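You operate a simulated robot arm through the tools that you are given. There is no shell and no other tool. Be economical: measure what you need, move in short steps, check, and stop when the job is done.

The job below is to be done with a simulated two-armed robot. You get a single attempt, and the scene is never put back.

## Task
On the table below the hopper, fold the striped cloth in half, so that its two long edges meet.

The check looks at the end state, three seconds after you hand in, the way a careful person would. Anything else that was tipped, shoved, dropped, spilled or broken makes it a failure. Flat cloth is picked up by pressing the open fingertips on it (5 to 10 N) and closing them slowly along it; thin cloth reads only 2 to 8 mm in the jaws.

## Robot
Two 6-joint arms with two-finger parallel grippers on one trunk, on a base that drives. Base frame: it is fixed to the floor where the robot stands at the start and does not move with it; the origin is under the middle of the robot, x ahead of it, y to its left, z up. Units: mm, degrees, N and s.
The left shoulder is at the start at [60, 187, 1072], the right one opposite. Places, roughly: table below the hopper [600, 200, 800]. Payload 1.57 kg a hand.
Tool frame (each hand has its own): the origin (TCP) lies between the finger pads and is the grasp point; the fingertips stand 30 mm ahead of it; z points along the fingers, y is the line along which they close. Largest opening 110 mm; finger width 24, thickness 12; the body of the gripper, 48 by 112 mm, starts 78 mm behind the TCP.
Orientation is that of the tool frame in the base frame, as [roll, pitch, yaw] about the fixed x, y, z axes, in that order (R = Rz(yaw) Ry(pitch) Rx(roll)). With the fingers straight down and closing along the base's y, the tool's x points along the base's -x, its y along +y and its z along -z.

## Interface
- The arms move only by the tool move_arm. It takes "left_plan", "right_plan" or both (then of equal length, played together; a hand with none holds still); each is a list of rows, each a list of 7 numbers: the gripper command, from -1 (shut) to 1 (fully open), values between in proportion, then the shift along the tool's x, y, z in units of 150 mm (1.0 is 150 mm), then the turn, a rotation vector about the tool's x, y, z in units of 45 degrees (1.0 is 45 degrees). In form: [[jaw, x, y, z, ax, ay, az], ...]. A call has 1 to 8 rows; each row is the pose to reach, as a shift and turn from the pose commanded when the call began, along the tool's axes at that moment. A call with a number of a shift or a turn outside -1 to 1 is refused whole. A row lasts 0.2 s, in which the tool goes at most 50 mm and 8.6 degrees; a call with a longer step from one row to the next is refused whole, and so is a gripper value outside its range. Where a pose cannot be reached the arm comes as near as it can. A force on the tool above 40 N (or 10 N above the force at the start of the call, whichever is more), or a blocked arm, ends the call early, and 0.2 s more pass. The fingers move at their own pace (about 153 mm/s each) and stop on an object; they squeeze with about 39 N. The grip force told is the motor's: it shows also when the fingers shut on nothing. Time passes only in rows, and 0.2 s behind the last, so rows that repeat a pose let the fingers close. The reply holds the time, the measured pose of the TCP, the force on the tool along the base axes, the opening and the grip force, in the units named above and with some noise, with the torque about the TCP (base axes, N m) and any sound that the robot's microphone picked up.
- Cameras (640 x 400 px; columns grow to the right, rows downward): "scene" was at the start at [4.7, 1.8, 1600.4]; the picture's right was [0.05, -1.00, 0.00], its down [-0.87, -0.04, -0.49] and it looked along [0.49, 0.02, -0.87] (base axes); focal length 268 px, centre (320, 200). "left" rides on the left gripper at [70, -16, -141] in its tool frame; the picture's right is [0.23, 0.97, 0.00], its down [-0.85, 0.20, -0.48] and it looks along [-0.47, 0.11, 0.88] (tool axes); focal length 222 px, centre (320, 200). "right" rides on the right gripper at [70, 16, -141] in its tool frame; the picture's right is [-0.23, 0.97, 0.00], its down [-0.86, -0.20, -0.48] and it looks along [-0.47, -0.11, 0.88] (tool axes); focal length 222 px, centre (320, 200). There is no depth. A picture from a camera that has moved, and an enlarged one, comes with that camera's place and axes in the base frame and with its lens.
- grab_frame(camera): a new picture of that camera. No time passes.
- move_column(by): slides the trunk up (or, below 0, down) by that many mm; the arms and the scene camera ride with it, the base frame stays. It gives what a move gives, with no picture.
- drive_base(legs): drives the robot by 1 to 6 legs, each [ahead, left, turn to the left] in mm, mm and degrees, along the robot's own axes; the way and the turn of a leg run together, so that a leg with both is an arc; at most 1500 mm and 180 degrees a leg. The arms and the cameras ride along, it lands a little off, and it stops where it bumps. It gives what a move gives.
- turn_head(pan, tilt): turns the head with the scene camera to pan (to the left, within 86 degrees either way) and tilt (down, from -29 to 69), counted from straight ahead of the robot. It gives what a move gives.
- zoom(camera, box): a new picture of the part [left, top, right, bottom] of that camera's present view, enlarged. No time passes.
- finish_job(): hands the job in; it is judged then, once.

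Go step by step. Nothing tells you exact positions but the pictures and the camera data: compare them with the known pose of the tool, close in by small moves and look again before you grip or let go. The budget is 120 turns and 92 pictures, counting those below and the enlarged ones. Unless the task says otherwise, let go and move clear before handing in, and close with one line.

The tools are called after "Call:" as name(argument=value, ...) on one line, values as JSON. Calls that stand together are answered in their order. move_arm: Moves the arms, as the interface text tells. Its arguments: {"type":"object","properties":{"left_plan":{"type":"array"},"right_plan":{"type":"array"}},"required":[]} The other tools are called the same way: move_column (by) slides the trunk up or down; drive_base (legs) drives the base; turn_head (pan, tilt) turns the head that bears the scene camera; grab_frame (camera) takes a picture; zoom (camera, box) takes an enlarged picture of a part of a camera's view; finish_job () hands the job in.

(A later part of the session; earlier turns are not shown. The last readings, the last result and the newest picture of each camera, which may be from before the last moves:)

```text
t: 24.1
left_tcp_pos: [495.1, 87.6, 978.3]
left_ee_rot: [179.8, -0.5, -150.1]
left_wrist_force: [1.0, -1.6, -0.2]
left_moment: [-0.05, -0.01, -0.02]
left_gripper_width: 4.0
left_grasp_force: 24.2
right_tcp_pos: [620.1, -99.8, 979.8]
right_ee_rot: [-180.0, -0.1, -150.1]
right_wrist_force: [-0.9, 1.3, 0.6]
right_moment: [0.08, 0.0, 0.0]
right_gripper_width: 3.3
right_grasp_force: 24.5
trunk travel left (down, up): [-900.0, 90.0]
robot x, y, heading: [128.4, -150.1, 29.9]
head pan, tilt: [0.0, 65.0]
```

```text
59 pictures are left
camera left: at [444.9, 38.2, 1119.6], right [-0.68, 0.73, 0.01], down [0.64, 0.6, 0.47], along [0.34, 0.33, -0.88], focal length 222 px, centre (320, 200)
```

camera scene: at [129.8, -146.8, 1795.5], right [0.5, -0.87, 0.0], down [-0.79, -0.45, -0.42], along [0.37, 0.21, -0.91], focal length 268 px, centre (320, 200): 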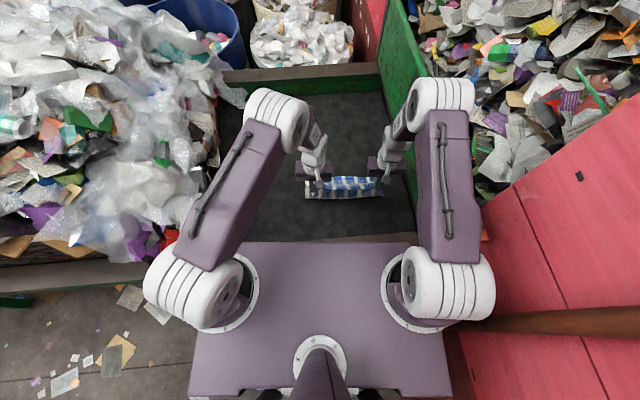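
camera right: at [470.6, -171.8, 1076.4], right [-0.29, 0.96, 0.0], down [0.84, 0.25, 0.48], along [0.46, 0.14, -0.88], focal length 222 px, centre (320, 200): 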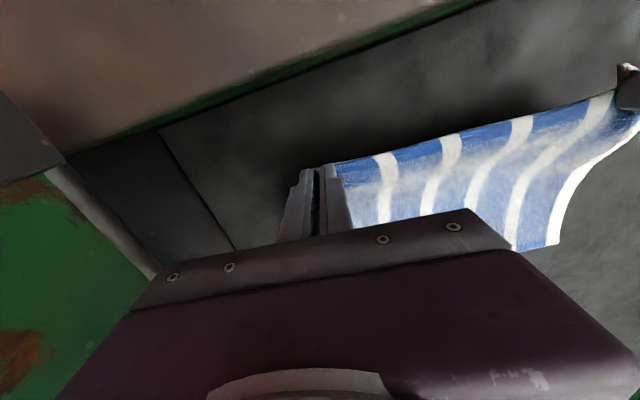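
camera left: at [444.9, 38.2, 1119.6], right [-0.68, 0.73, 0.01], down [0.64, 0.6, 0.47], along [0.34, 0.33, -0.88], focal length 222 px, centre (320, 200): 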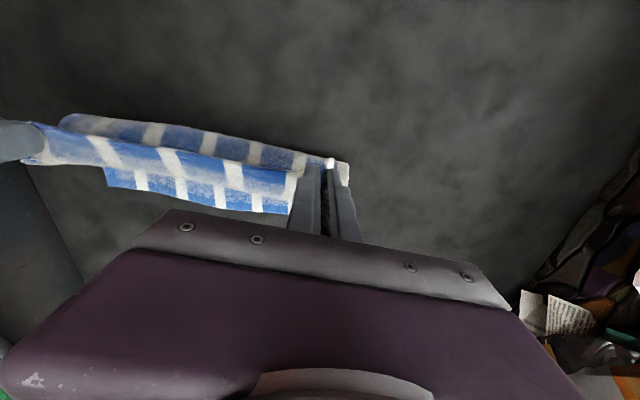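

The cloth follows cleanly, and the far edge lies about 543 mm (left) to 553 mm (right) ahead. I complete the arc, bringing the lifted edge down onto it.

Call:
move_arm(left_plan=[[-1, -0.2, 0, 0.03, 0, 0, 0], [-1, -0.4, 0.01, 0.12, 0, 0, 0], [-1, -0.56, 0.01, 0.26, 0, 0, 0], [-1, -0.67, 0.01, 0.42, 0, 0, 0], [-1, -0.69, 0.01, 0.5, 0, 0, 0], [-1, -0.69, 0.01, 0.5, 0, 0, 0]], right_plan=[[-1, -0.2, 0, 0.03, 0, 0, 0], [-1, -0.4, 0, 0.12, 0, 0, 0], [-1, -0.55, 0, 0.26, 0, 0, 0], [-1, -0.65, 0, 0.42, 0, 0, 0], [-1, -0.665, 0, 0.5, 0, 0, 0], [-1, -0.665, 0, 0.5, 0, 0, 0]])

Call:
zoom(camera="scene", box=[260, 130, 460, 255])

Call:
grab_frame(camera="left")

Call:
grab_frame(camera="right")

```text
t: 25.5
left_tcp_pos: [571.3, 136.1, 908.0]
left_ee_rot: [179.9, -0.4, -150.1]
left_wrist_force: [3.9, -5.8, 0.2]
left_moment: [-0.17, -0.09, -0.06]
left_gripper_width: 3.7
left_grasp_force: 24.7
left hand out of reach, approached as far as the arm can: row 4, 5, 6
right_tcp_pos: [707.3, -50.5, 903.4]
right_ee_rot: [-180.0, 0.0, -150.1]
right_wrist_force: [-4.4, 5.0, 0.5]
right_moment: [0.17, 0.09, 0.04]
right_gripper_width: 3.7
right_grasp_force: 24.9
trunk travel left (down, up): [-900.0, 90.0]
robot x, y, heading: [129.7, -147.5, 29.9]
head pan, tilt: [0.0, 65.0]
```

```text
3.20 times, centred on (360, 192) of scene
camera zoom: at [129.9, -146.9, 1795.6], right [0.5, -0.87, 0.0], down [-0.79, -0.45, -0.42], along [0.37, 0.21, -0.91], focal length 857 px, centre (192, 224)
```

zoom: 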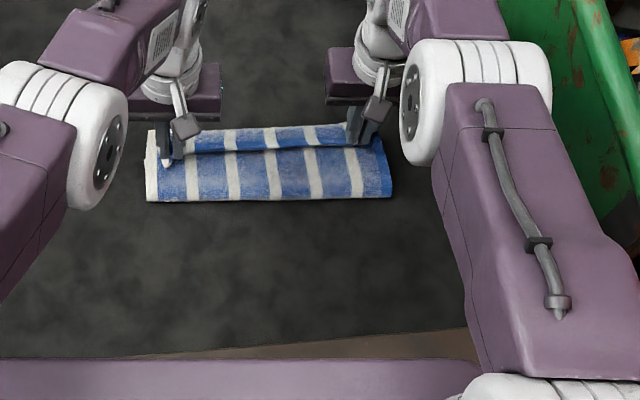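

```text
57 pictures are left
camera left: at [521.0, 88.5, 1050.0], right [-0.68, 0.73, 0.0], down [0.65, 0.6, 0.47], along [0.34, 0.33, -0.88], focal length 222 px, centre (320, 200)
```

left: 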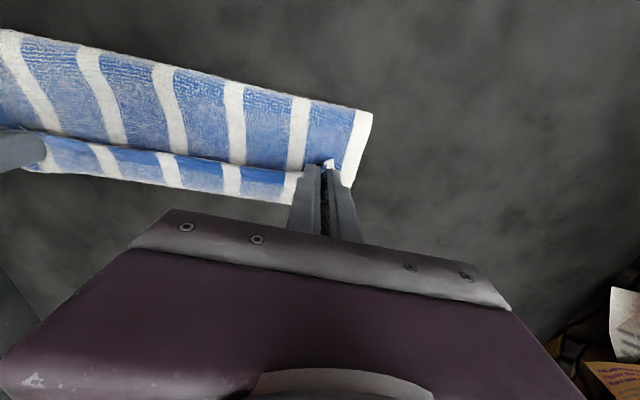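

```text
56 pictures are left
camera right: at [638.9, -69.4, 1044.7], right [-0.29, 0.96, 0.0], down [0.84, 0.25, 0.48], along [0.46, 0.14, -0.88], focal length 222 px, centre (320, 200)
```

right: 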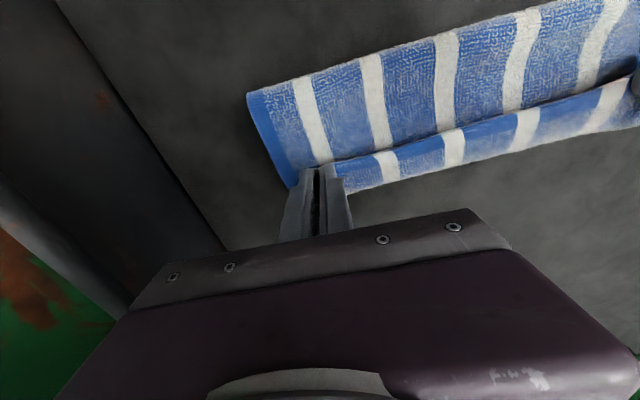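

The left arm is at its reach limit 15 mm short, and the cloth has slid forward so its far edge is now near 572–580. I tilt both hands forward about 20° to gain reach and carry the edge on.

Call:
move_arm(left_plan=[[-1, 0, 0, 0, 0, -0.15, 0], [-1, -0.05, 0, 0, 0, -0.3, 0], [-1, -0.12, 0, 0, 0, -0.45, 0], [-1, -0.2, 0, 0, 0, -0.5, 0], [-1, -0.2, 0, 0, 0, -0.5, 0]], right_plan=[[-1, 0, 0, 0, 0, -0.15, 0], [-1, -0.05, 0, 0, 0, -0.3, 0], [-1, -0.1, 0, 0, 0, -0.45, 0], [-1, -0.16, 0, 0, 0, -0.5, 0], [-1, -0.16, 0, 0, 0, -0.5, 0]])

Call:
zoom(camera="scene", box=[260, 130, 460, 255])

Call:
grab_frame(camera="left")

Call:
grab_frame(camera="right")

```text
t: 26.7
left_tcp_pos: [598.4, 152.1, 908.7]
left_ee_rot: [179.7, 22.3, -150.2]
left_wrist_force: [3.9, -5.0, 0.3]
left_moment: [-0.13, -0.13, -0.07]
left_gripper_width: 3.7
left_grasp_force: 24.9
right_tcp_pos: [728.1, -37.9, 905.3]
right_ee_rot: [-180.0, 22.6, -150.1]
right_wrist_force: [-3.4, 5.1, 0.3]
right_moment: [0.15, 0.13, 0.07]
right_gripper_width: 3.6
right_grasp_force: 24.7
trunk travel left (down, up): [-900.0, 90.0]
robot x, y, heading: [127.7, -145.5, 30.0]
head pan, tilt: [0.0, 65.0]
```

```text
3.20 times, centred on (360, 192) of scene
camera zoom: at [130.0, -146.7, 1795.5], right [0.5, -0.87, 0.0], down [-0.79, -0.45, -0.42], along [0.37, 0.21, -0.91], focal length 857 px, centre (192, 224)
```

zoom: 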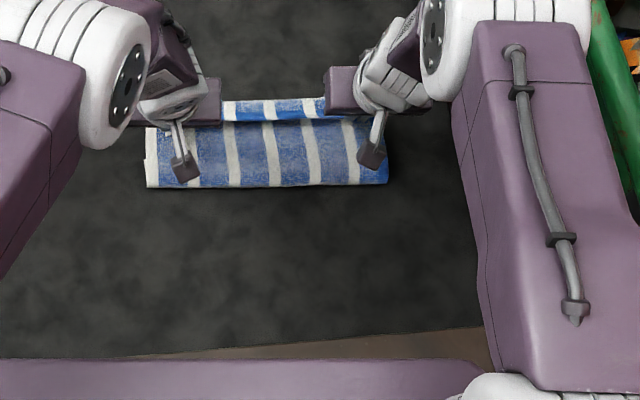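

```text
54 pictures are left
camera left: at [504.3, 79.4, 1013.0], right [-0.67, 0.74, -0.08], down [0.43, 0.48, 0.77], along [0.61, 0.48, -0.64], focal length 222 px, centre (320, 200)
```

left: 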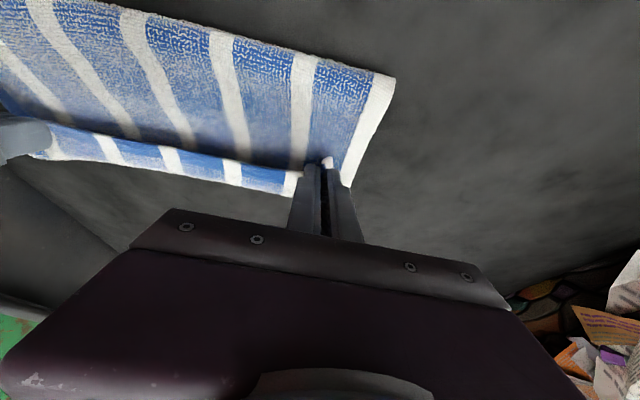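

```text
53 pictures are left
camera right: at [617.7, -81.2, 1007.6], right [-0.3, 0.95, 0.09], down [0.62, 0.13, 0.77], along [0.72, 0.29, -0.63], focal length 222 px, centre (320, 200)
```

right: 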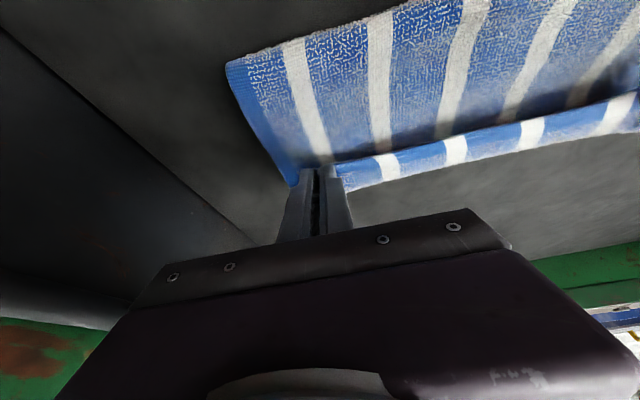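

The fold is not rolling: the bottom layer slides forward instead. I'll go back along the arc to flat, pulling the cloth slightly closer to me, and then refold one corner at a time while the other hand pins the far edge.

Call:
move_arm(left_plan=[[-1, 0.06, 0, -0.22, 0, 0.1, 0], [-1, 0.2, 0, -0.4, 0, 0.25, 0], [-1, 0.37, 0, -0.58, 0, 0.4, 0], [-1, 0.555, 0, -0.75, 0, 0.5, 0], [-1, 0.555, 0, -0.75, 0, 0.5, 0]], right_plan=[[-1, 0.06, 0, -0.22, 0, 0.1, 0], [-1, 0.2, 0, -0.4, 0, 0.25, 0], [-1, 0.37, 0, -0.58, 0, 0.4, 0], [-1, 0.555, 0, -0.75, 0, 0.5, 0], [-1, 0.555, 0, -0.75, 0, 0.5, 0]])

Call:
grab_frame(camera="left")

```text
t: 27.9
left_tcp_pos: [494.3, 91.3, 980.6]
left_ee_rot: [179.7, -0.3, -150.2]
left_wrist_force: [2.8, -4.5, 0.4]
left_moment: [-0.12, -0.04, -0.04]
left_gripper_width: 3.6
left_grasp_force: 24.6
right_tcp_pos: [623.4, -97.6, 974.0]
right_ee_rot: [180.0, 0.0, -150.1]
right_wrist_force: [-3.4, 4.1, 0.1]
right_moment: [0.13, 0.1, 0.03]
right_gripper_width: 3.5
right_grasp_force: 24.8
trunk travel left (down, up): [-900.0, 90.0]
robot x, y, heading: [132.3, -149.2, 29.8]
head pan, tilt: [0.0, 65.0]
```

```text
52 pictures are left
camera left: at [443.2, 43.4, 1122.6], right [-0.68, 0.73, 0.0], down [0.65, 0.6, 0.47], along [0.34, 0.33, -0.88], focal length 222 px, centre (320, 200)
```

left: 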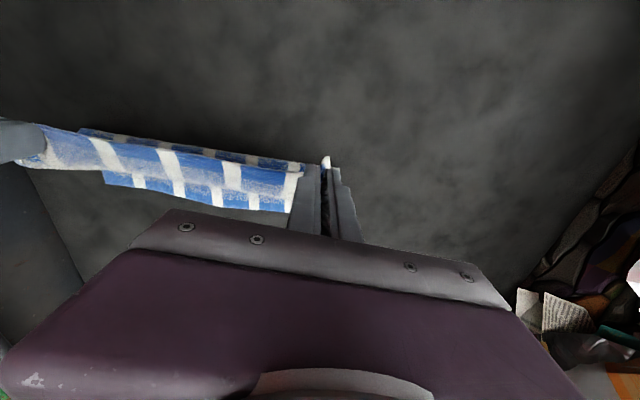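

The cloth moves with the hands, so table friction is very low. A better way is to lay it flat again, pinch it at the two middle points of the short sides and lift, so that both halves hang down together, then lay the folded cloth down.

Call:
move_arm(left_plan=[[-1, 0.2, 0, 0.02, 0, 0, 0], [-1, 0.4, 0, 0.13, 0, 0, 0], [-1, 0.57, 0, 0.3, 0, 0, 0], [-1, 0.68, 0, 0.45, 0, 0, 0], [-1, 0.73, 0, 0.58, 0, 0, 0], [-1, 0.78, 0, 0.6, 0, 0, 0], [-1, 0.78, 0, 0.6, 0, 0, 0]], right_plan=[[-1, 0.2, 0, 0.02, 0, 0, 0], [-1, 0.42, 0, 0.13, 0, 0, 0], [-1, 0.62, 0, 0.3, 0, 0, 0], [-1, 0.75, 0, 0.43, 0, 0, 0], [-1, 0.82, 0, 0.54, 0, 0, 0], [-1, 0.87, 0, 0.56, 0, 0, 0], [-1, 0.87, 0, 0.56, 0, 0, 0]])

Call:
zoom(camera="scene", box=[260, 130, 460, 255])

```text
t: 29.5
left_tcp_pos: [392.6, 34.8, 892.1]
left_ee_rot: [179.8, -0.2, -150.0]
left_wrist_force: [3.4, -5.9, -0.3]
left_moment: [-0.14, -0.11, -0.05]
left_gripper_width: 3.6
left_grasp_force: 24.6
right_tcp_pos: [511.1, -162.6, 892.2]
right_ee_rot: [180.0, 0.0, -150.1]
right_wrist_force: [-3.2, 5.1, 0.5]
right_moment: [0.17, 0.07, 0.02]
right_gripper_width: 3.2
right_grasp_force: 24.2
trunk travel left (down, up): [-900.0, 90.0]
robot x, y, heading: [130.8, -143.0, 29.9]
head pan, tilt: [0.0, 65.0]
```

```text
3.20 times, centred on (360, 192) of scene
camera zoom: at [129.8, -146.9, 1795.5], right [0.5, -0.87, 0.0], down [-0.79, -0.45, -0.42], along [0.37, 0.21, -0.91], focal length 857 px, centre (192, 224)
```

zoom: 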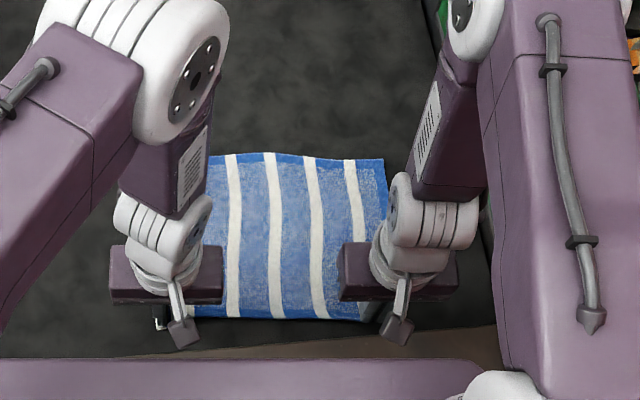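

The cloth is flat again. I lower to the table, open gently, and rise.

Call:
move_arm(left_plan=[[-1, 0, 0, 0.045, 0, 0, 0], [-0.85, 0, 0, 0.045, 0, 0, 0], [-0.7, 0, 0, 0.03, 0, 0, 0], [-0.5, 0, 0, 0.01, 0, 0, 0], [-0.5, 0, 0, -0.15, 0, 0, 0], [-0.5, 0, 0, -0.45, 0, 0, 0], [-0.5, 0, 0, -0.7, 0, 0, 0], [-0.5, 0, 0, -0.7, 0, 0, 0]], right_plan=[[-1, 0, 0, 0.045, 0, 0, 0], [-0.85, 0, 0, 0.045, 0, 0, 0], [-0.7, 0, 0, 0.03, 0, 0, 0], [-0.5, 0, 0, 0.01, 0, 0, 0], [-0.5, 0, 0, -0.15, 0, 0, 0], [-0.5, 0, 0, -0.45, 0, 0, 0], [-0.5, 0, 0, -0.7, 0, 0, 0], [-0.5, 0, 0, -0.7, 0, 0, 0]])

Call:
zoom(camera="scene", box=[260, 130, 460, 255])

Call:
grab_frame(camera="left")

Call:
grab_frame(camera="right")

```text
t: 31.3
left_tcp_pos: [394.2, 34.6, 996.3]
left_ee_rot: [179.7, -0.3, -150.1]
left_wrist_force: [0.3, -0.6, -0.4]
left_moment: [-0.01, 0.0, 0.01]
left_gripper_width: 27.6
left_grasp_force: 0.0
right_tcp_pos: [511.5, -163.5, 996.6]
right_ee_rot: [-179.9, 0.0, -150.1]
right_wrist_force: [0.3, -0.9, -0.3]
right_moment: [-0.01, 0.0, 0.0]
right_gripper_width: 27.5
right_grasp_force: 0.1
trunk travel left (down, up): [-900.0, 90.0]
robot x, y, heading: [134.5, -147.2, 29.7]
head pan, tilt: [0.0, 65.0]
```

```text
3.20 times, centred on (360, 192) of scene
camera zoom: at [131.1, -146.4, 1795.5], right [0.5, -0.87, 0.0], down [-0.79, -0.45, -0.42], along [0.37, 0.21, -0.91], focal length 857 px, centre (192, 224)
```

zoom: 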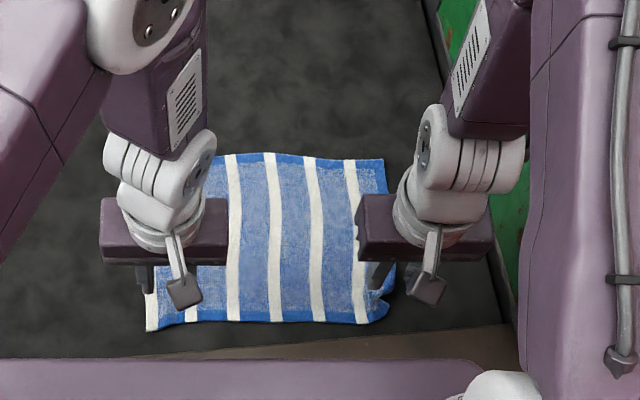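

```text
49 pictures are left
camera left: at [342.7, -14.6, 1137.2], right [-0.68, 0.73, 0.01], down [0.65, 0.6, 0.47], along [0.34, 0.33, -0.88], focal length 222 px, centre (320, 200)
```

left: 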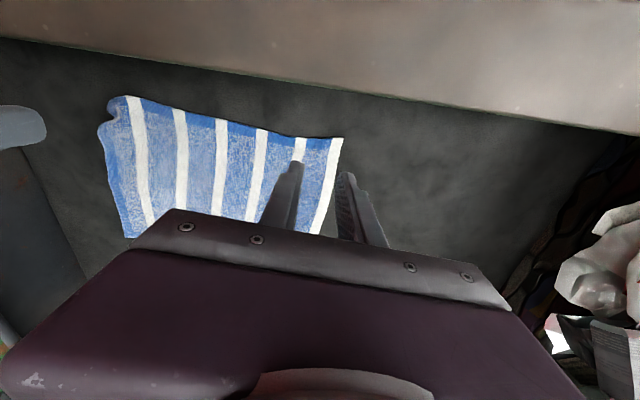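

```text
48 pictures are left
camera right: at [443.7, -183.3, 1137.2], right [-0.29, 0.96, 0.0], down [0.84, 0.25, 0.48], along [0.46, 0.14, -0.88], focal length 222 px, centre (320, 200)
```

right: 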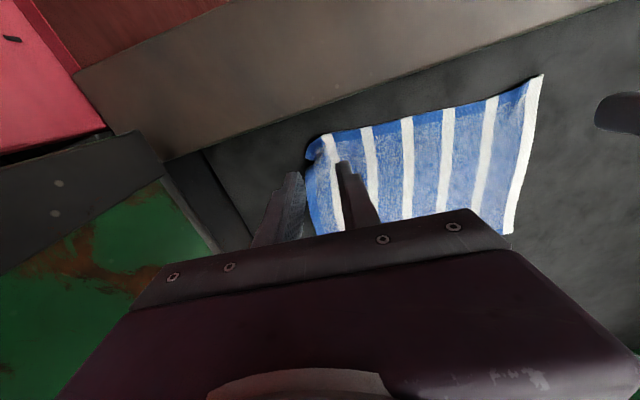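

The lifted corners relaxed, but the near right corner looks rumpled, so I zoom in.

Call:
zoom(camera="right", box=[250, 60, 570, 260])

Call:
zoom(camera="left", box=[80, 70, 400, 270])

```text
2.00 times, centred on (410, 160) of right
camera zoom: at [443.7, -183.3, 1137.2], right [-0.29, 0.96, 0.0], down [0.84, 0.25, 0.48], along [0.46, 0.14, -0.88], focal length 444 px, centre (140, 280)
```

zoom: 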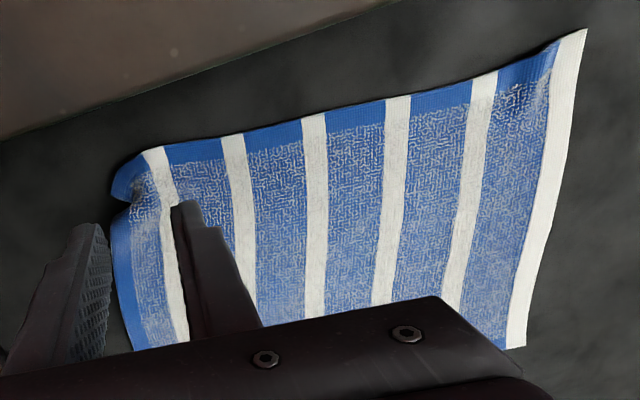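

```text
2.00 times, centred on (240, 170) of left
camera zoom: at [342.7, -14.6, 1137.2], right [-0.68, 0.73, 0.01], down [0.65, 0.6, 0.47], along [0.34, 0.33, -0.88], focal length 444 px, centre (480, 260)
```

zoom: 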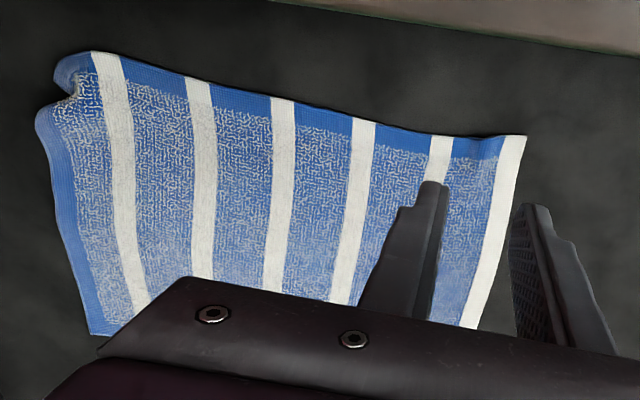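

The near right corner has a leftover pinch wrinkle. I press there with nearly closed fingertips and spread them to flatten it.

Call:
move_arm(right_plan=[[-0.9, -0.08, 0, 0.2, 0, 0, 0], [-0.9, -0.08, 0, 0.45, 0, 0, 0], [-0.9, -0.08, 0, 0.68, 0, 0, 0], [-0.9, -0.08, 0, 0.745, 0, 0, 0], [-0.9, -0.08, 0, 0.75, 0, 0, 0], [-0.9, -0.08, 0, 0.75, 0, 0, 0]])

Call:
zoom(camera="right", box=[220, 100, 420, 225])

```text
t: 32.7
left_tcp_pos: [392.9, 34.8, 995.6]
left_ee_rot: [179.8, -0.3, -150.2]
left_wrist_force: [0.1, -0.8, -0.8]
left_moment: [0.0, 0.0, 0.01]
left_gripper_width: 27.5
left_grasp_force: 0.0
right_tcp_pos: [520.4, -155.8, 885.3]
right_ee_rot: [-179.9, 0.1, -150.1]
right_wrist_force: [1.3, 2.0, 14.0]
right_moment: [0.04, -0.23, 0.02]
right_gripper_width: 3.3
right_grasp_force: 0.1
trunk travel left (down, up): [-900.0, 90.0]
robot x, y, heading: [129.5, -145.7, 30.1]
head pan, tilt: [0.0, 65.0]
```

```text
3.20 times, centred on (320, 162) of right
camera zoom: at [452.4, -175.2, 1025.2], right [-0.29, 0.96, 0.0], down [0.84, 0.25, 0.48], along [0.46, 0.14, -0.88], focal length 711 px, centre (320, 320)
```

zoom: 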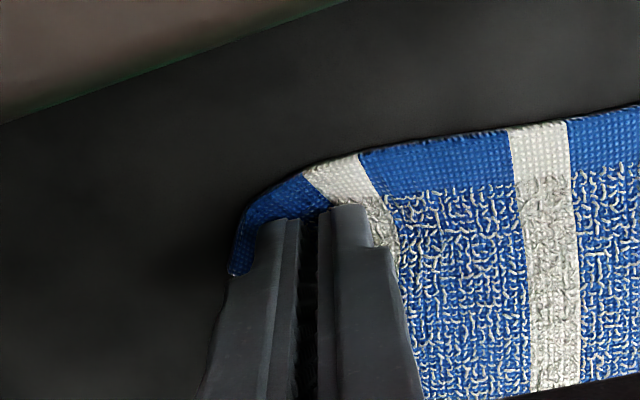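

Call:
move_arm(right_plan=[[-0.8, 0, -0.02, 0, 0, 0, 0], [-0.65, 0.02, -0.05, 0, 0, 0, 0], [-0.5, 0.04, -0.08, 0, 0, 0, 0], [-0.35, 0.07, -0.11, 0, 0, 0, 0], [-0.3, 0.1, -0.13, 0, 0, 0, 0], [-0.3, 0.1, -0.13, -0.2, 0, 0, 0], [-0.3, 0.1, -0.13, -0.5, 0, 0, 0], [-0.3, 0.1, -0.13, -0.7, 0, 0, 0]])

Call:
zoom(camera="right", box=[250, 60, 570, 260])

```text
t: 34.5
left_tcp_pos: [392.8, 33.3, 996.4]
left_ee_rot: [179.8, -0.4, -150.0]
left_wrist_force: [-1.2, 0.0, 0.1]
left_moment: [0.0, -0.03, -0.02]
left_gripper_width: 27.2
left_grasp_force: 0.0
right_tcp_pos: [516.3, -179.3, 990.7]
right_ee_rot: [-180.0, 0.1, -150.1]
right_wrist_force: [0.6, 0.2, 0.3]
right_moment: [-0.01, -0.02, 0.0]
right_gripper_width: 38.1
right_grasp_force: 0.0
trunk travel left (down, up): [-900.0, 90.0]
robot x, y, heading: [131.9, -145.2, 29.8]
head pan, tilt: [0.0, 65.0]
```

```text
2.00 times, centred on (410, 160) of right
camera zoom: at [447.9, -199.8, 1131.2], right [-0.29, 0.96, 0.0], down [0.84, 0.25, 0.48], along [0.46, 0.14, -0.88], focal length 444 px, centre (140, 280)
```

zoom: 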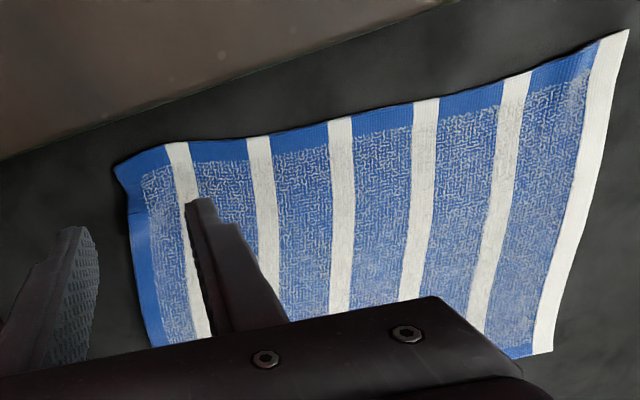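

The corner is flat again. The fold-line ends are at about (420,+59) and (424,-238) in the robot's frame. I move the hands above them while turning each 90° so the jaws close across the fold line.

Call:
move_arm(left_plan=[[-0.4, -0.12, 0.02, 0, 0, 0, -0.16], [-0.4, -0.24, 0.04, 0, 0, 0, -0.33], [-0.4, -0.36, 0.06, 0, 0, 0, -0.5], [-0.4, -0.48, 0.09, 0, 0, 0, -0.66], [-0.4, -0.6, 0.12, 0, 0, 0, -0.83], [-0.4, -0.68, 0.135, 0, 0, 0, -1], [-0.4, -0.68, 0.135, 0, 0, 0, -1]], right_plan=[[-0.4, -0.12, 0, 0, 0, 0, 0.16], [-0.4, -0.24, 0, 0, 0, 0, 0.33], [-0.4, -0.36, 0, 0, 0, 0, 0.5], [-0.4, -0.48, -0.01, 0, 0, 0, 0.66], [-0.4, -0.6, -0.02, 0, 0, 0, 0.83], [-0.4, -0.7, -0.02, 0, 0, 0, 1], [-0.4, -0.7, -0.02, 0, 0, 0, 1]])

Call:
move_arm(left_plan=[[-0.4, 0, 0, 0, 0, 0, -0.16], [-0.4, 0, 0, 0, 0, 0, -0.33], [-0.4, 0, 0, 0, 0, 0, -0.5], [-0.4, 0, 0, 0, 0, 0, -0.66], [-0.4, 0, 0, 0, 0, 0, -0.83], [-0.4, 0, 0, 0, 0, 0, -1], [-0.4, 0, 0, 0, 0, 0, -1]], right_plan=[[-0.4, 0, 0, 0, 0, 0, 0.16], [-0.4, 0, 0, 0, 0, 0, 0.33], [-0.4, 0, 0, 0, 0, 0, 0.5], [-0.4, 0, 0, 0, 0, 0, 0.66], [-0.4, 0, 0, 0, 0, 0, 0.83], [-0.4, 0, 0, 0, 0, 0, 1], [-0.4, 0, 0, 0, 0, 0, 1]])

Call:
grab_frame(camera="scene")

Call:
grab_frame(camera="left")

Call:
grab_frame(camera="right")

```text
t: 36.1
left_tcp_pos: [470.4, 100.5, 995.6]
left_ee_rot: [179.6, -0.2, -105.0]
left_wrist_force: [-0.4, -0.3, -0.4]
left_moment: [0.0, -0.02, -0.02]
left_gripper_width: 32.9
left_grasp_force: 0.0
right_tcp_pos: [609.6, -131.9, 989.1]
right_ee_rot: [180.0, 0.0, 164.7]
right_wrist_force: [-0.1, 0.1, -0.1]
right_moment: [-0.03, 0.03, -0.03]
right_gripper_width: 32.7
right_grasp_force: 0.0
trunk travel left (down, up): [-900.0, 90.0]
robot x, y, heading: [131.3, -144.7, 29.9]
head pan, tilt: [0.0, 65.0]
```

```text
t: 37.7
left_tcp_pos: [471.7, 102.7, 995.9]
left_ee_rot: [179.6, 0.2, -60.0]
left_wrist_force: [0.2, 0.2, -1.0]
left_moment: [0.03, 0.0, 0.0]
left_gripper_width: 33.0
left_grasp_force: 0.0
right_tcp_pos: [611.1, -130.5, 988.3]
right_ee_rot: [180.0, 0.0, 119.8]
right_wrist_force: [0.1, -0.5, 0.0]
right_moment: [0.02, 0.01, -0.01]
right_gripper_width: 33.0
right_grasp_force: 0.1
trunk travel left (down, up): [-900.0, 90.0]
robot x, y, heading: [131.6, -146.5, 29.9]
head pan, tilt: [0.0, 65.0]
```

```text
43 pictures are left
camera scene: at [130.2, -146.7, 1795.5], right [0.5, -0.87, 0.0], down [-0.79, -0.45, -0.42], along [0.37, 0.21, -0.91], focal length 268 px, centre (320, 200)
```

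scene: 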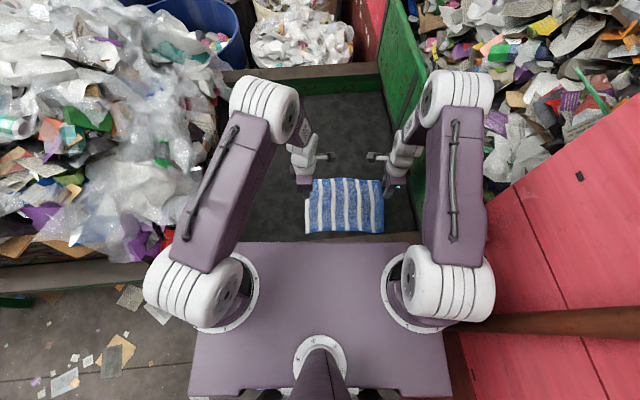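

```text
42 pictures are left
camera left: at [521.4, 50.6, 1136.9], right [-0.73, -0.68, 0.01], down [-0.6, 0.64, 0.48], along [-0.33, 0.35, -0.88], focal length 222 px, centre (320, 200)
```

left: 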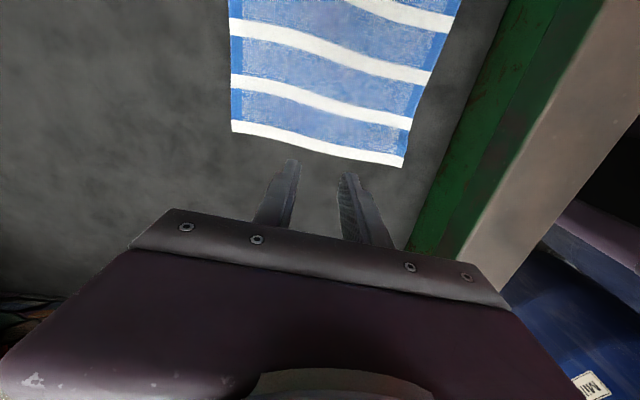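

```text
41 pictures are left
camera right: at [590.2, -61.3, 1129.8], right [0.96, 0.29, 0.0], down [0.25, -0.84, 0.48], along [0.14, -0.46, -0.88], focal length 222 px, centre (320, 200)
```

right: 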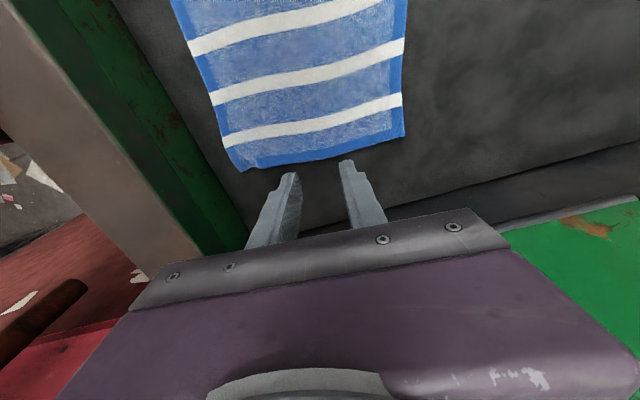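

Both hands sit over the fold-line ends within 3–4 mm. I correct this and descend to the cloth.

Call:
move_arm(left_plan=[[-0.4, 0, 0.02, 0.25, 0, 0, 0], [-0.4, 0, 0.02, 0.5, 0, 0, 0], [-0.4, 0, 0.02, 0.68, 0, 0, 0], [-0.4, 0, 0.02, 0.72, 0, 0, 0], [-0.4, 0, 0.02, 0.735, 0, 0, 0], [-0.4, 0, 0.02, 0.735, 0, 0, 0]], right_plan=[[-0.4, 0, -0.027, 0.25, 0, 0, 0], [-0.4, 0, -0.027, 0.48, 0, 0, 0], [-0.4, 0, -0.027, 0.63, 0, 0, 0], [-0.4, 0, -0.027, 0.67, 0, 0, 0], [-0.4, 0, -0.027, 0.685, 0, 0, 0], [-0.4, 0, -0.027, 0.685, 0, 0, 0]])

Call:
grab_frame(camera="left")

Call:
grab_frame(camera="right")

```text
t: 39.1
left_tcp_pos: [468.4, 100.6, 885.6]
left_ee_rot: [179.7, 0.3, -60.2]
left_wrist_force: [0.2, 0.4, -0.4]
left_moment: [0.04, -0.01, 0.02]
left_gripper_width: 32.9
left_grasp_force: 0.1
right_tcp_pos: [606.3, -133.3, 886.3]
right_ee_rot: [-180.0, 0.0, 119.9]
right_wrist_force: [-0.5, 0.0, -0.3]
right_moment: [-0.01, -0.01, 0.01]
right_gripper_width: 33.1
right_grasp_force: 0.1
trunk travel left (down, up): [-900.0, 90.0]
robot x, y, heading: [129.7, -146.8, 29.9]
head pan, tilt: [0.0, 65.0]
```

```text
40 pictures are left
camera left: at [518.5, 49.4, 1026.3], right [-0.73, -0.68, 0.0], down [-0.6, 0.64, 0.48], along [-0.33, 0.35, -0.88], focal length 222 px, centre (320, 200)
```

left: 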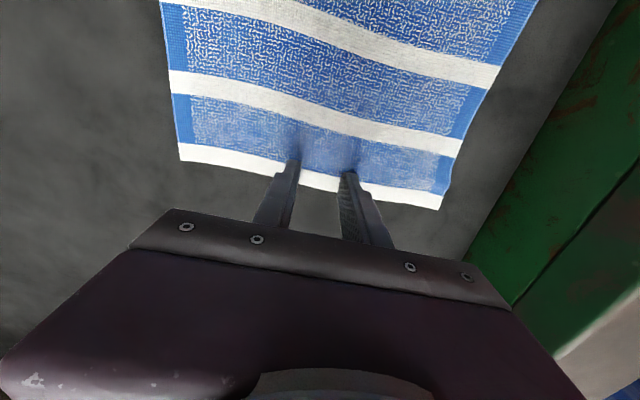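

```text
39 pictures are left
camera right: at [585.9, -63.7, 1027.4], right [0.96, 0.29, 0.0], down [0.25, -0.84, 0.48], along [0.14, -0.46, -0.88], focal length 222 px, centre (320, 200)
```

right: 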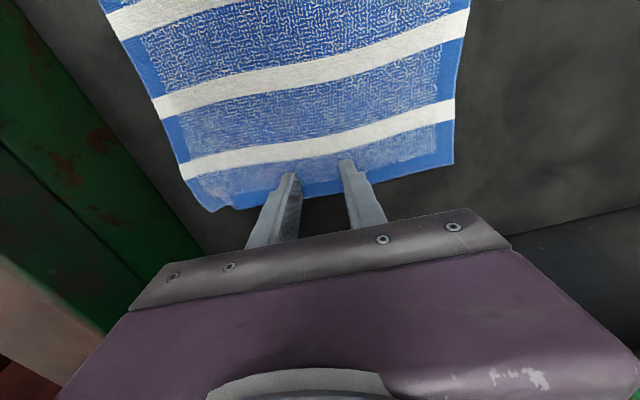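

The jaws straddle the fold line within 1–3 mm. I fine-tune and press.

Call:
move_arm(left_plan=[[-0.4, 0, -0.009, 0, 0, 0, 0], [-0.4, 0, -0.009, 0.012, 0, 0, 0], [-0.4, 0, -0.009, 0.018, 0, 0, 0]], right_plan=[[-0.4, 0, 0.018, 0, 0, 0, 0], [-0.4, 0, 0.018, 0.012, 0, 0, 0], [-0.4, 0, 0.018, 0.02, 0, 0, 0]])

```text
t: 39.9
left_tcp_pos: [470.0, 101.0, 883.9]
left_ee_rot: [179.7, 0.3, -60.1]
left_wrist_force: [0.4, 0.5, 5.6]
left_moment: [0.01, -0.04, 0.01]
left_gripper_width: 32.9
left_grasp_force: 0.1
right_tcp_pos: [608.1, -131.5, 884.4]
right_ee_rot: [179.9, -0.1, 120.0]
right_wrist_force: [0.7, 1.2, 3.5]
right_moment: [-0.01, -0.03, -0.01]
right_gripper_width: 33.3
right_grasp_force: 0.1
trunk travel left (down, up): [-900.0, 90.0]
robot x, y, heading: [130.3, -144.6, 29.7]
head pan, tilt: [0.0, 65.0]
```

Contact is 5.6 N and 3.5 N; I add a touch more and close slowly.

Call:
move_arm(left_plan=[[-0.4, 0, 0, 0.002, 0, 0, 0], [-0.5, 0, 0, 0.002, 0, 0, 0], [-0.6, 0, 0, 0.002, 0, 0, 0], [-0.7, 0, 0, 0.002, 0, 0, 0], [-0.8, 0, 0, 0.002, 0, 0, 0], [-0.9, 0, 0, 0.002, 0, 0, 0], [-1, 0, 0, 0.002, 0, 0, 0], [-1, 0, 0, 0.002, 0, 0, 0]], right_plan=[[-0.4, 0, 0, 0.006, 0, 0, 0], [-0.5, 0, 0, 0.006, 0, 0, 0], [-0.6, 0, 0, 0.006, 0, 0, 0], [-0.7, 0, 0, 0.006, 0, 0, 0], [-0.8, 0, 0, 0.006, 0, 0, 0], [-0.9, 0, 0, 0.006, 0, 0, 0], [-1, 0, 0, 0.006, 0, 0, 0], [-1, 0, 0, 0.006, 0, 0, 0]])

Call:
grab_frame(camera="left")

Call:
grab_frame(camera="right")

```text
t: 41.7
left_tcp_pos: [467.8, 102.5, 883.5]
left_ee_rot: [179.7, 0.1, -60.1]
left_wrist_force: [1.1, -0.2, 7.3]
left_moment: [-0.02, 0.03, 0.0]
left_gripper_width: 3.9
left_grasp_force: 24.7
right_tcp_pos: [609.2, -132.6, 883.3]
right_ee_rot: [179.8, 0.1, 120.0]
right_wrist_force: [1.0, 0.6, 5.8]
right_moment: [-0.03, 0.01, 0.01]
right_gripper_width: 4.4
right_grasp_force: 24.6
trunk travel left (down, up): [-900.0, 90.0]
robot x, y, heading: [129.4, -146.3, 29.9]
head pan, tilt: [0.0, 65.0]
```

```text
38 pictures are left
camera left: at [518.4, 49.9, 1024.0], right [-0.73, -0.68, 0.0], down [-0.6, 0.64, 0.48], along [-0.33, 0.35, -0.88], focal length 222 px, centre (320, 200)
```

left: 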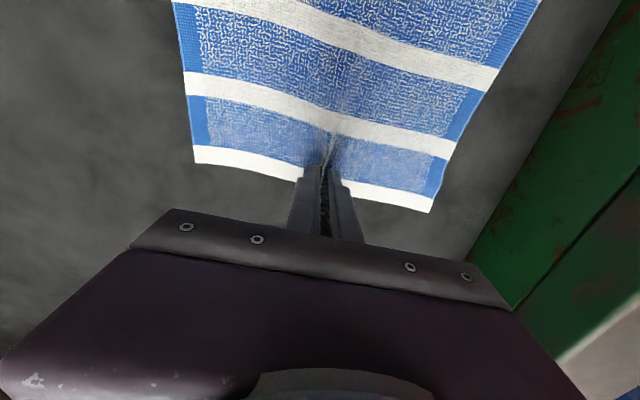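

```text
37 pictures are left
camera right: at [587.7, -62.4, 1024.2], right [0.96, 0.29, 0.0], down [0.25, -0.84, 0.48], along [0.14, -0.46, -0.88], focal length 222 px, centre (320, 200)
```

right: 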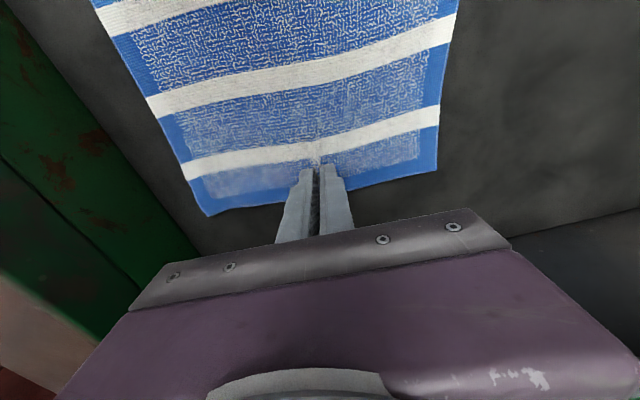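

Both pinches hold (about 4 mm) on the fold line. I lift slowly with slight outward tension so the halves hang down together.

Call:
move_arm(left_plan=[[-1, 0, 0, -0.1, 0, 0, 0], [-1, -0.01, 0, -0.2, 0, 0, 0], [-1, -0.015, 0, -0.3, 0, 0, 0], [-1, -0.02, 0, -0.42, 0, 0, 0], [-1, -0.02, 0, -0.54, 0, 0, 0], [-1, -0.02, 0, -0.65, 0, 0, 0], [-1, -0.02, 0, -0.78, 0, 0, 0], [-1, -0.02, 0, -0.78, 0, 0, 0]], right_plan=[[-1, 0, 0, -0.1, 0, 0, 0], [-1, -0.01, 0, -0.2, 0, 0, 0], [-1, -0.015, 0, -0.3, 0, 0, 0], [-1, -0.02, 0, -0.42, 0, 0, 0], [-1, -0.02, 0, -0.54, 0, 0, 0], [-1, -0.02, 0, -0.65, 0, 0, 0], [-1, -0.02, 0, -0.78, 0, 0, 0], [-1, -0.02, 0, -0.78, 0, 0, 0]])

Call:
grab_frame(camera="left")

Call:
grab_frame(camera="right")

Call:
zoom(camera="scene", box=[260, 130, 460, 255])

```text
t: 43.5
left_tcp_pos: [468.6, 104.2, 1000.2]
left_ee_rot: [179.6, 0.2, -60.1]
left_wrist_force: [1.4, -1.9, 0.5]
left_moment: [-0.05, -0.03, 0.0]
left_gripper_width: 4.0
left_grasp_force: 25.3
right_tcp_pos: [610.0, -134.9, 1000.0]
right_ee_rot: [179.9, 0.1, 119.9]
right_wrist_force: [-0.1, 1.1, -0.7]
right_moment: [0.04, 0.04, -0.01]
right_gripper_width: 3.9
right_grasp_force: 24.9
trunk travel left (down, up): [-900.0, 90.0]
robot x, y, heading: [133.2, -143.2, 30.0]
head pan, tilt: [0.0, 65.0]
```

```text
36 pictures are left
camera left: at [518.7, 53.0, 1141.1], right [-0.73, -0.68, 0.01], down [-0.6, 0.64, 0.48], along [-0.33, 0.35, -0.88], focal length 222 px, centre (320, 200)
```

left: 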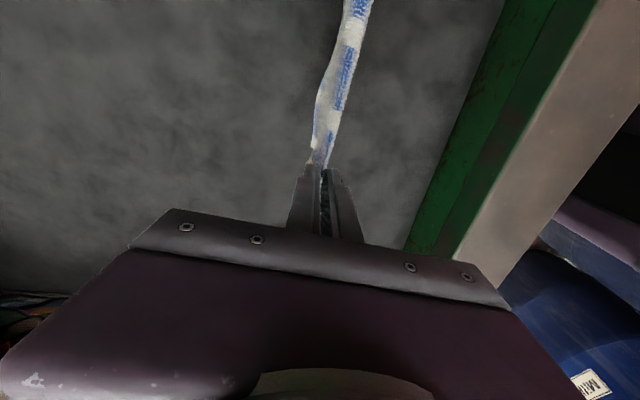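

```text
35 pictures are left
camera right: at [590.2, -64.6, 1140.6], right [0.96, 0.29, 0.0], down [0.25, -0.84, 0.48], along [0.14, -0.46, -0.88], focal length 222 px, centre (320, 200)
```

right: 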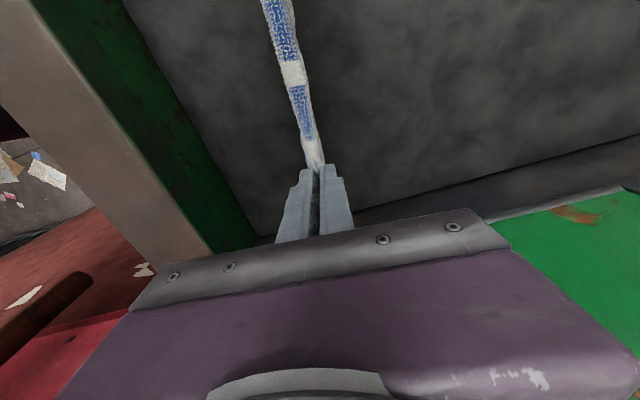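

```text
3.20 times, centred on (360, 192) of scene
camera zoom: at [130.3, -146.6, 1795.5], right [0.5, -0.87, 0.0], down [-0.79, -0.45, -0.42], along [0.37, 0.21, -0.91], focal length 857 px, centre (192, 224)
```

zoom: 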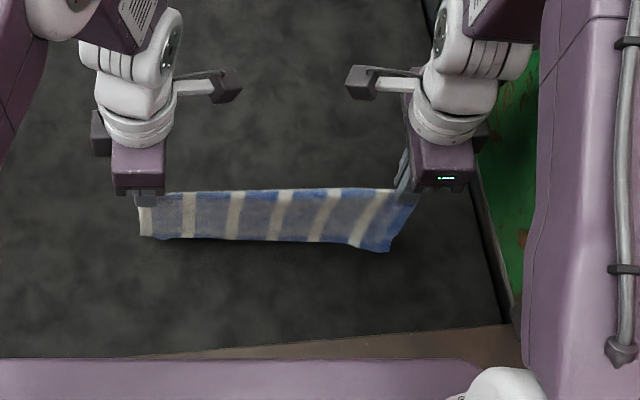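

The cloth now hangs folded in half with the edges together. I move it forward while tilting the fingers forward 30°, so I can lay it down toward the far side by drawing the fold back toward me.

Call:
move_arm(left_plan=[[-1, 0, -0.1, 0, 0.1, 0, 0], [-1, 0, -0.25, 0, 0.25, 0, 0], [-1, 0, -0.4, 0, 0.4, 0, 0], [-1, 0, -0.55, 0, 0.55, 0, 0], [-1, 0, -0.68, 0, 0.667, 0, 0], [-1, 0, -0.75, 0, 0.667, 0, 0], [-1, 0, -0.75, 0, 0.667, 0, 0]], right_plan=[[-1, 0, 0.1, 0, -0.1, 0, 0], [-1, 0, 0.25, 0, -0.25, 0, 0], [-1, 0, 0.4, 0, -0.4, 0, 0], [-1, 0, 0.55, 0, -0.55, 0, 0], [-1, 0, 0.68, 0, -0.667, 0, 0], [-1, 0, 0.75, 0, -0.667, 0, 0], [-1, 0, 0.75, 0, -0.667, 0, 0]])

Call:
grab_frame(camera="scene")

Call:
grab_frame(camera="left")

```text
t: 45.1
left_tcp_pos: [630.7, 176.9, 1016.9]
left_ee_rot: [-150.9, 0.2, -60.0]
left_wrist_force: [0.2, -0.4, 0.0]
left_moment: [-0.02, 0.04, 0.0]
left_gripper_width: 3.5
left_grasp_force: 24.5
left hand out of reach, approached as far as the arm can: row 3, 4, 5, 6, 7
right_tcp_pos: [715.5, -83.7, 1002.5]
right_ee_rot: [150.1, -0.6, 120.2]
right_wrist_force: [0.2, 1.0, 0.1]
right_moment: [-0.02, 0.0, 0.05]
right_gripper_width: 3.4
right_grasp_force: 24.8
right hand out of reach, approached as far as the arm can: row 2, 3, 4, 5, 6, 7
trunk travel left (down, up): [-900.0, 90.0]
robot x, y, heading: [130.1, -144.5, 30.1]
head pan, tilt: [0.0, 65.0]
```

```text
33 pictures are left
camera scene: at [128.8, -146.2, 1795.5], right [0.5, -0.87, 0.0], down [-0.79, -0.45, -0.42], along [0.37, 0.21, -0.91], focal length 268 px, centre (320, 200)
```

scene: 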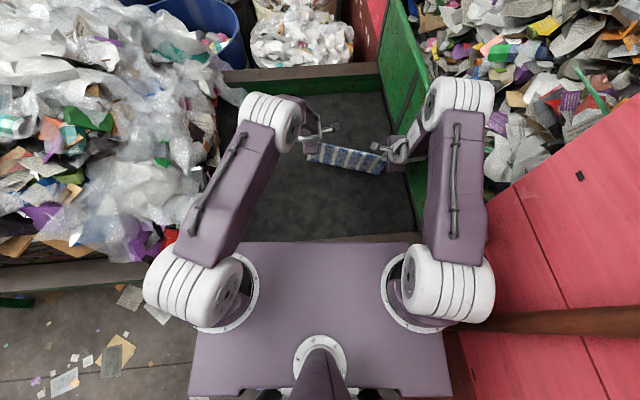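

```text
32 pictures are left
camera left: at [618.4, 89.8, 1147.1], right [-0.63, -0.62, -0.48], down [-0.78, 0.54, 0.32], along [0.05, 0.57, -0.82], focal length 222 px, centre (320, 200)
```

left: 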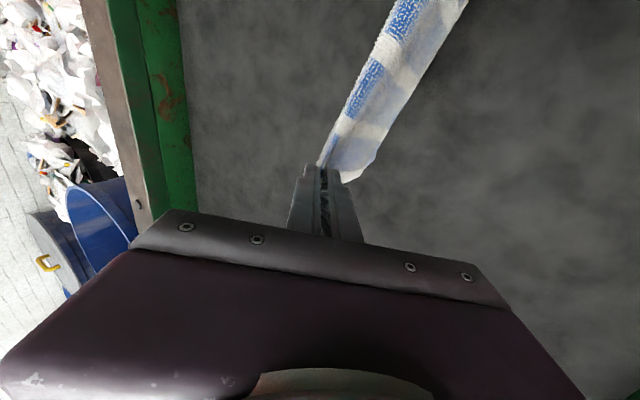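

The left arm couldn't make that tilt at that spot and overshot. I halve the tilt to 15° and check that the hands line up again.

Call:
move_arm(left_plan=[[-1, 0, 0, 0, -0.12, 0, 0], [-1, 0, 0, 0, -0.24, 0, 0], [-1, 0, 0, 0, -0.34, 0, 0], [-1, 0, 0, 0, -0.4, 0, 0], [-1, 0, 0, 0, -0.4, 0, 0]], right_plan=[[-1, 0, 0, 0, 0.12, 0, 0], [-1, 0, 0, 0, 0.24, 0, 0], [-1, 0, 0, 0, 0.34, 0, 0], [-1, 0, 0, 0, 0.4, 0, 0], [-1, 0, 0, 0, 0.4, 0, 0]])

Call:
zoom(camera="scene", box=[260, 100, 460, 225])

```text
t: 46.3
left_tcp_pos: [630.0, 177.5, 1016.2]
left_ee_rot: [-168.4, 0.3, -60.1]
left_wrist_force: [-0.3, -0.3, 0.1]
left_moment: [0.05, -0.06, -0.02]
left_gripper_width: 3.8
left_grasp_force: 24.4
right_tcp_pos: [710.2, -72.9, 1000.6]
right_ee_rot: [158.6, -2.6, 120.8]
right_wrist_force: [0.3, 0.7, -0.1]
right_moment: [0.02, -0.05, 0.01]
right_gripper_width: 3.9
right_grasp_force: 24.4
right hand out of reach, approached as far as the arm can: row 2, 3, 4, 5
trunk travel left (down, up): [-900.0, 90.0]
robot x, y, heading: [131.6, -145.7, 30.1]
head pan, tilt: [0.0, 65.0]
```

```text
3.20 times, centred on (360, 162) of scene
camera zoom: at [130.0, -146.5, 1795.5], right [0.5, -0.87, 0.0], down [-0.79, -0.45, -0.42], along [0.37, 0.21, -0.91], focal length 857 px, centre (192, 320)
```

zoom: 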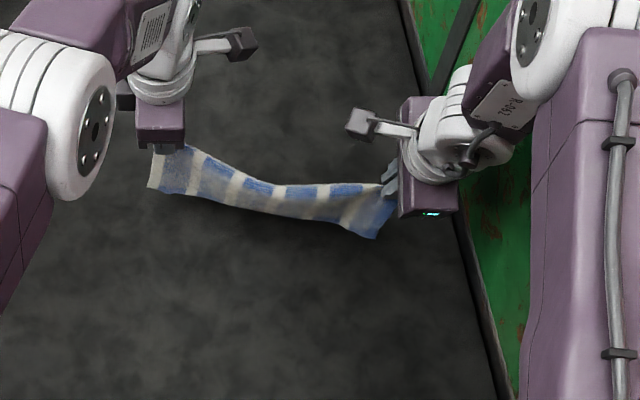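

Call:
move_arm(left_plan=[[-1, -0.02, 0.1, 0, -0.06, 0, 0], [-1, -0.04, 0.2, 0, -0.12, 0, 0], [-1, -0.06, 0.3, 0, -0.18, 0, 0], [-1, -0.08, 0.42, 0, -0.26, 0, 0], [-1, -0.1, 0.511, 0, -0.26, 0, 0], [-1, -0.1, 0.511, 0, -0.26, 0, 0]], right_plan=[[-1, 0, -0.05, -0.02, 0.12, 0, 0], [-1, -0.01, -0.08, -0.03, 0.24, 0, 0], [-1, -0.02, -0.11, -0.04, 0.36, 0, 0], [-1, -0.03, -0.124, -0.05, 0.47, 0, 0], [-1, -0.03, -0.124, -0.05, 0.47, 0, 0], [-1, -0.03, -0.124, -0.05, 0.47, 0, 0]])

Call:
zoom(camera="scene", box=[260, 100, 460, 225])

```text
t: 47.7
left_tcp_pos: [557.6, 153.3, 1000.8]
left_ee_rot: [-180.0, 0.3, -60.1]
left_wrist_force: [-0.1, -1.3, 0.0]
left_moment: [-0.03, -0.05, -0.04]
left_gripper_width: 3.8
left_grasp_force: 24.5
right_tcp_pos: [696.5, -87.1, 1000.3]
right_ee_rot: [179.8, -2.5, 120.9]
right_wrist_force: [-0.6, 1.0, 0.0]
right_moment: [0.07, -0.01, 0.02]
right_gripper_width: 3.7
right_grasp_force: 24.8
right hand out of reach, approached as far as the arm can: row 1, 2
trunk travel left (down, up): [-900.0, 90.0]
robot x, y, heading: [132.3, -146.7, 30.0]
head pan, tilt: [0.0, 65.0]
```

```text
3.20 times, centred on (360, 162) of scene
camera zoom: at [130.3, -146.8, 1795.5], right [0.5, -0.87, 0.0], down [-0.79, -0.45, -0.42], along [0.37, 0.21, -0.91], focal length 857 px, centre (192, 320)
```

zoom: 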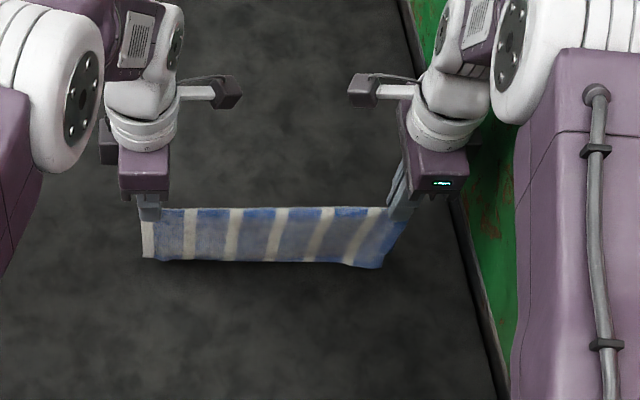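

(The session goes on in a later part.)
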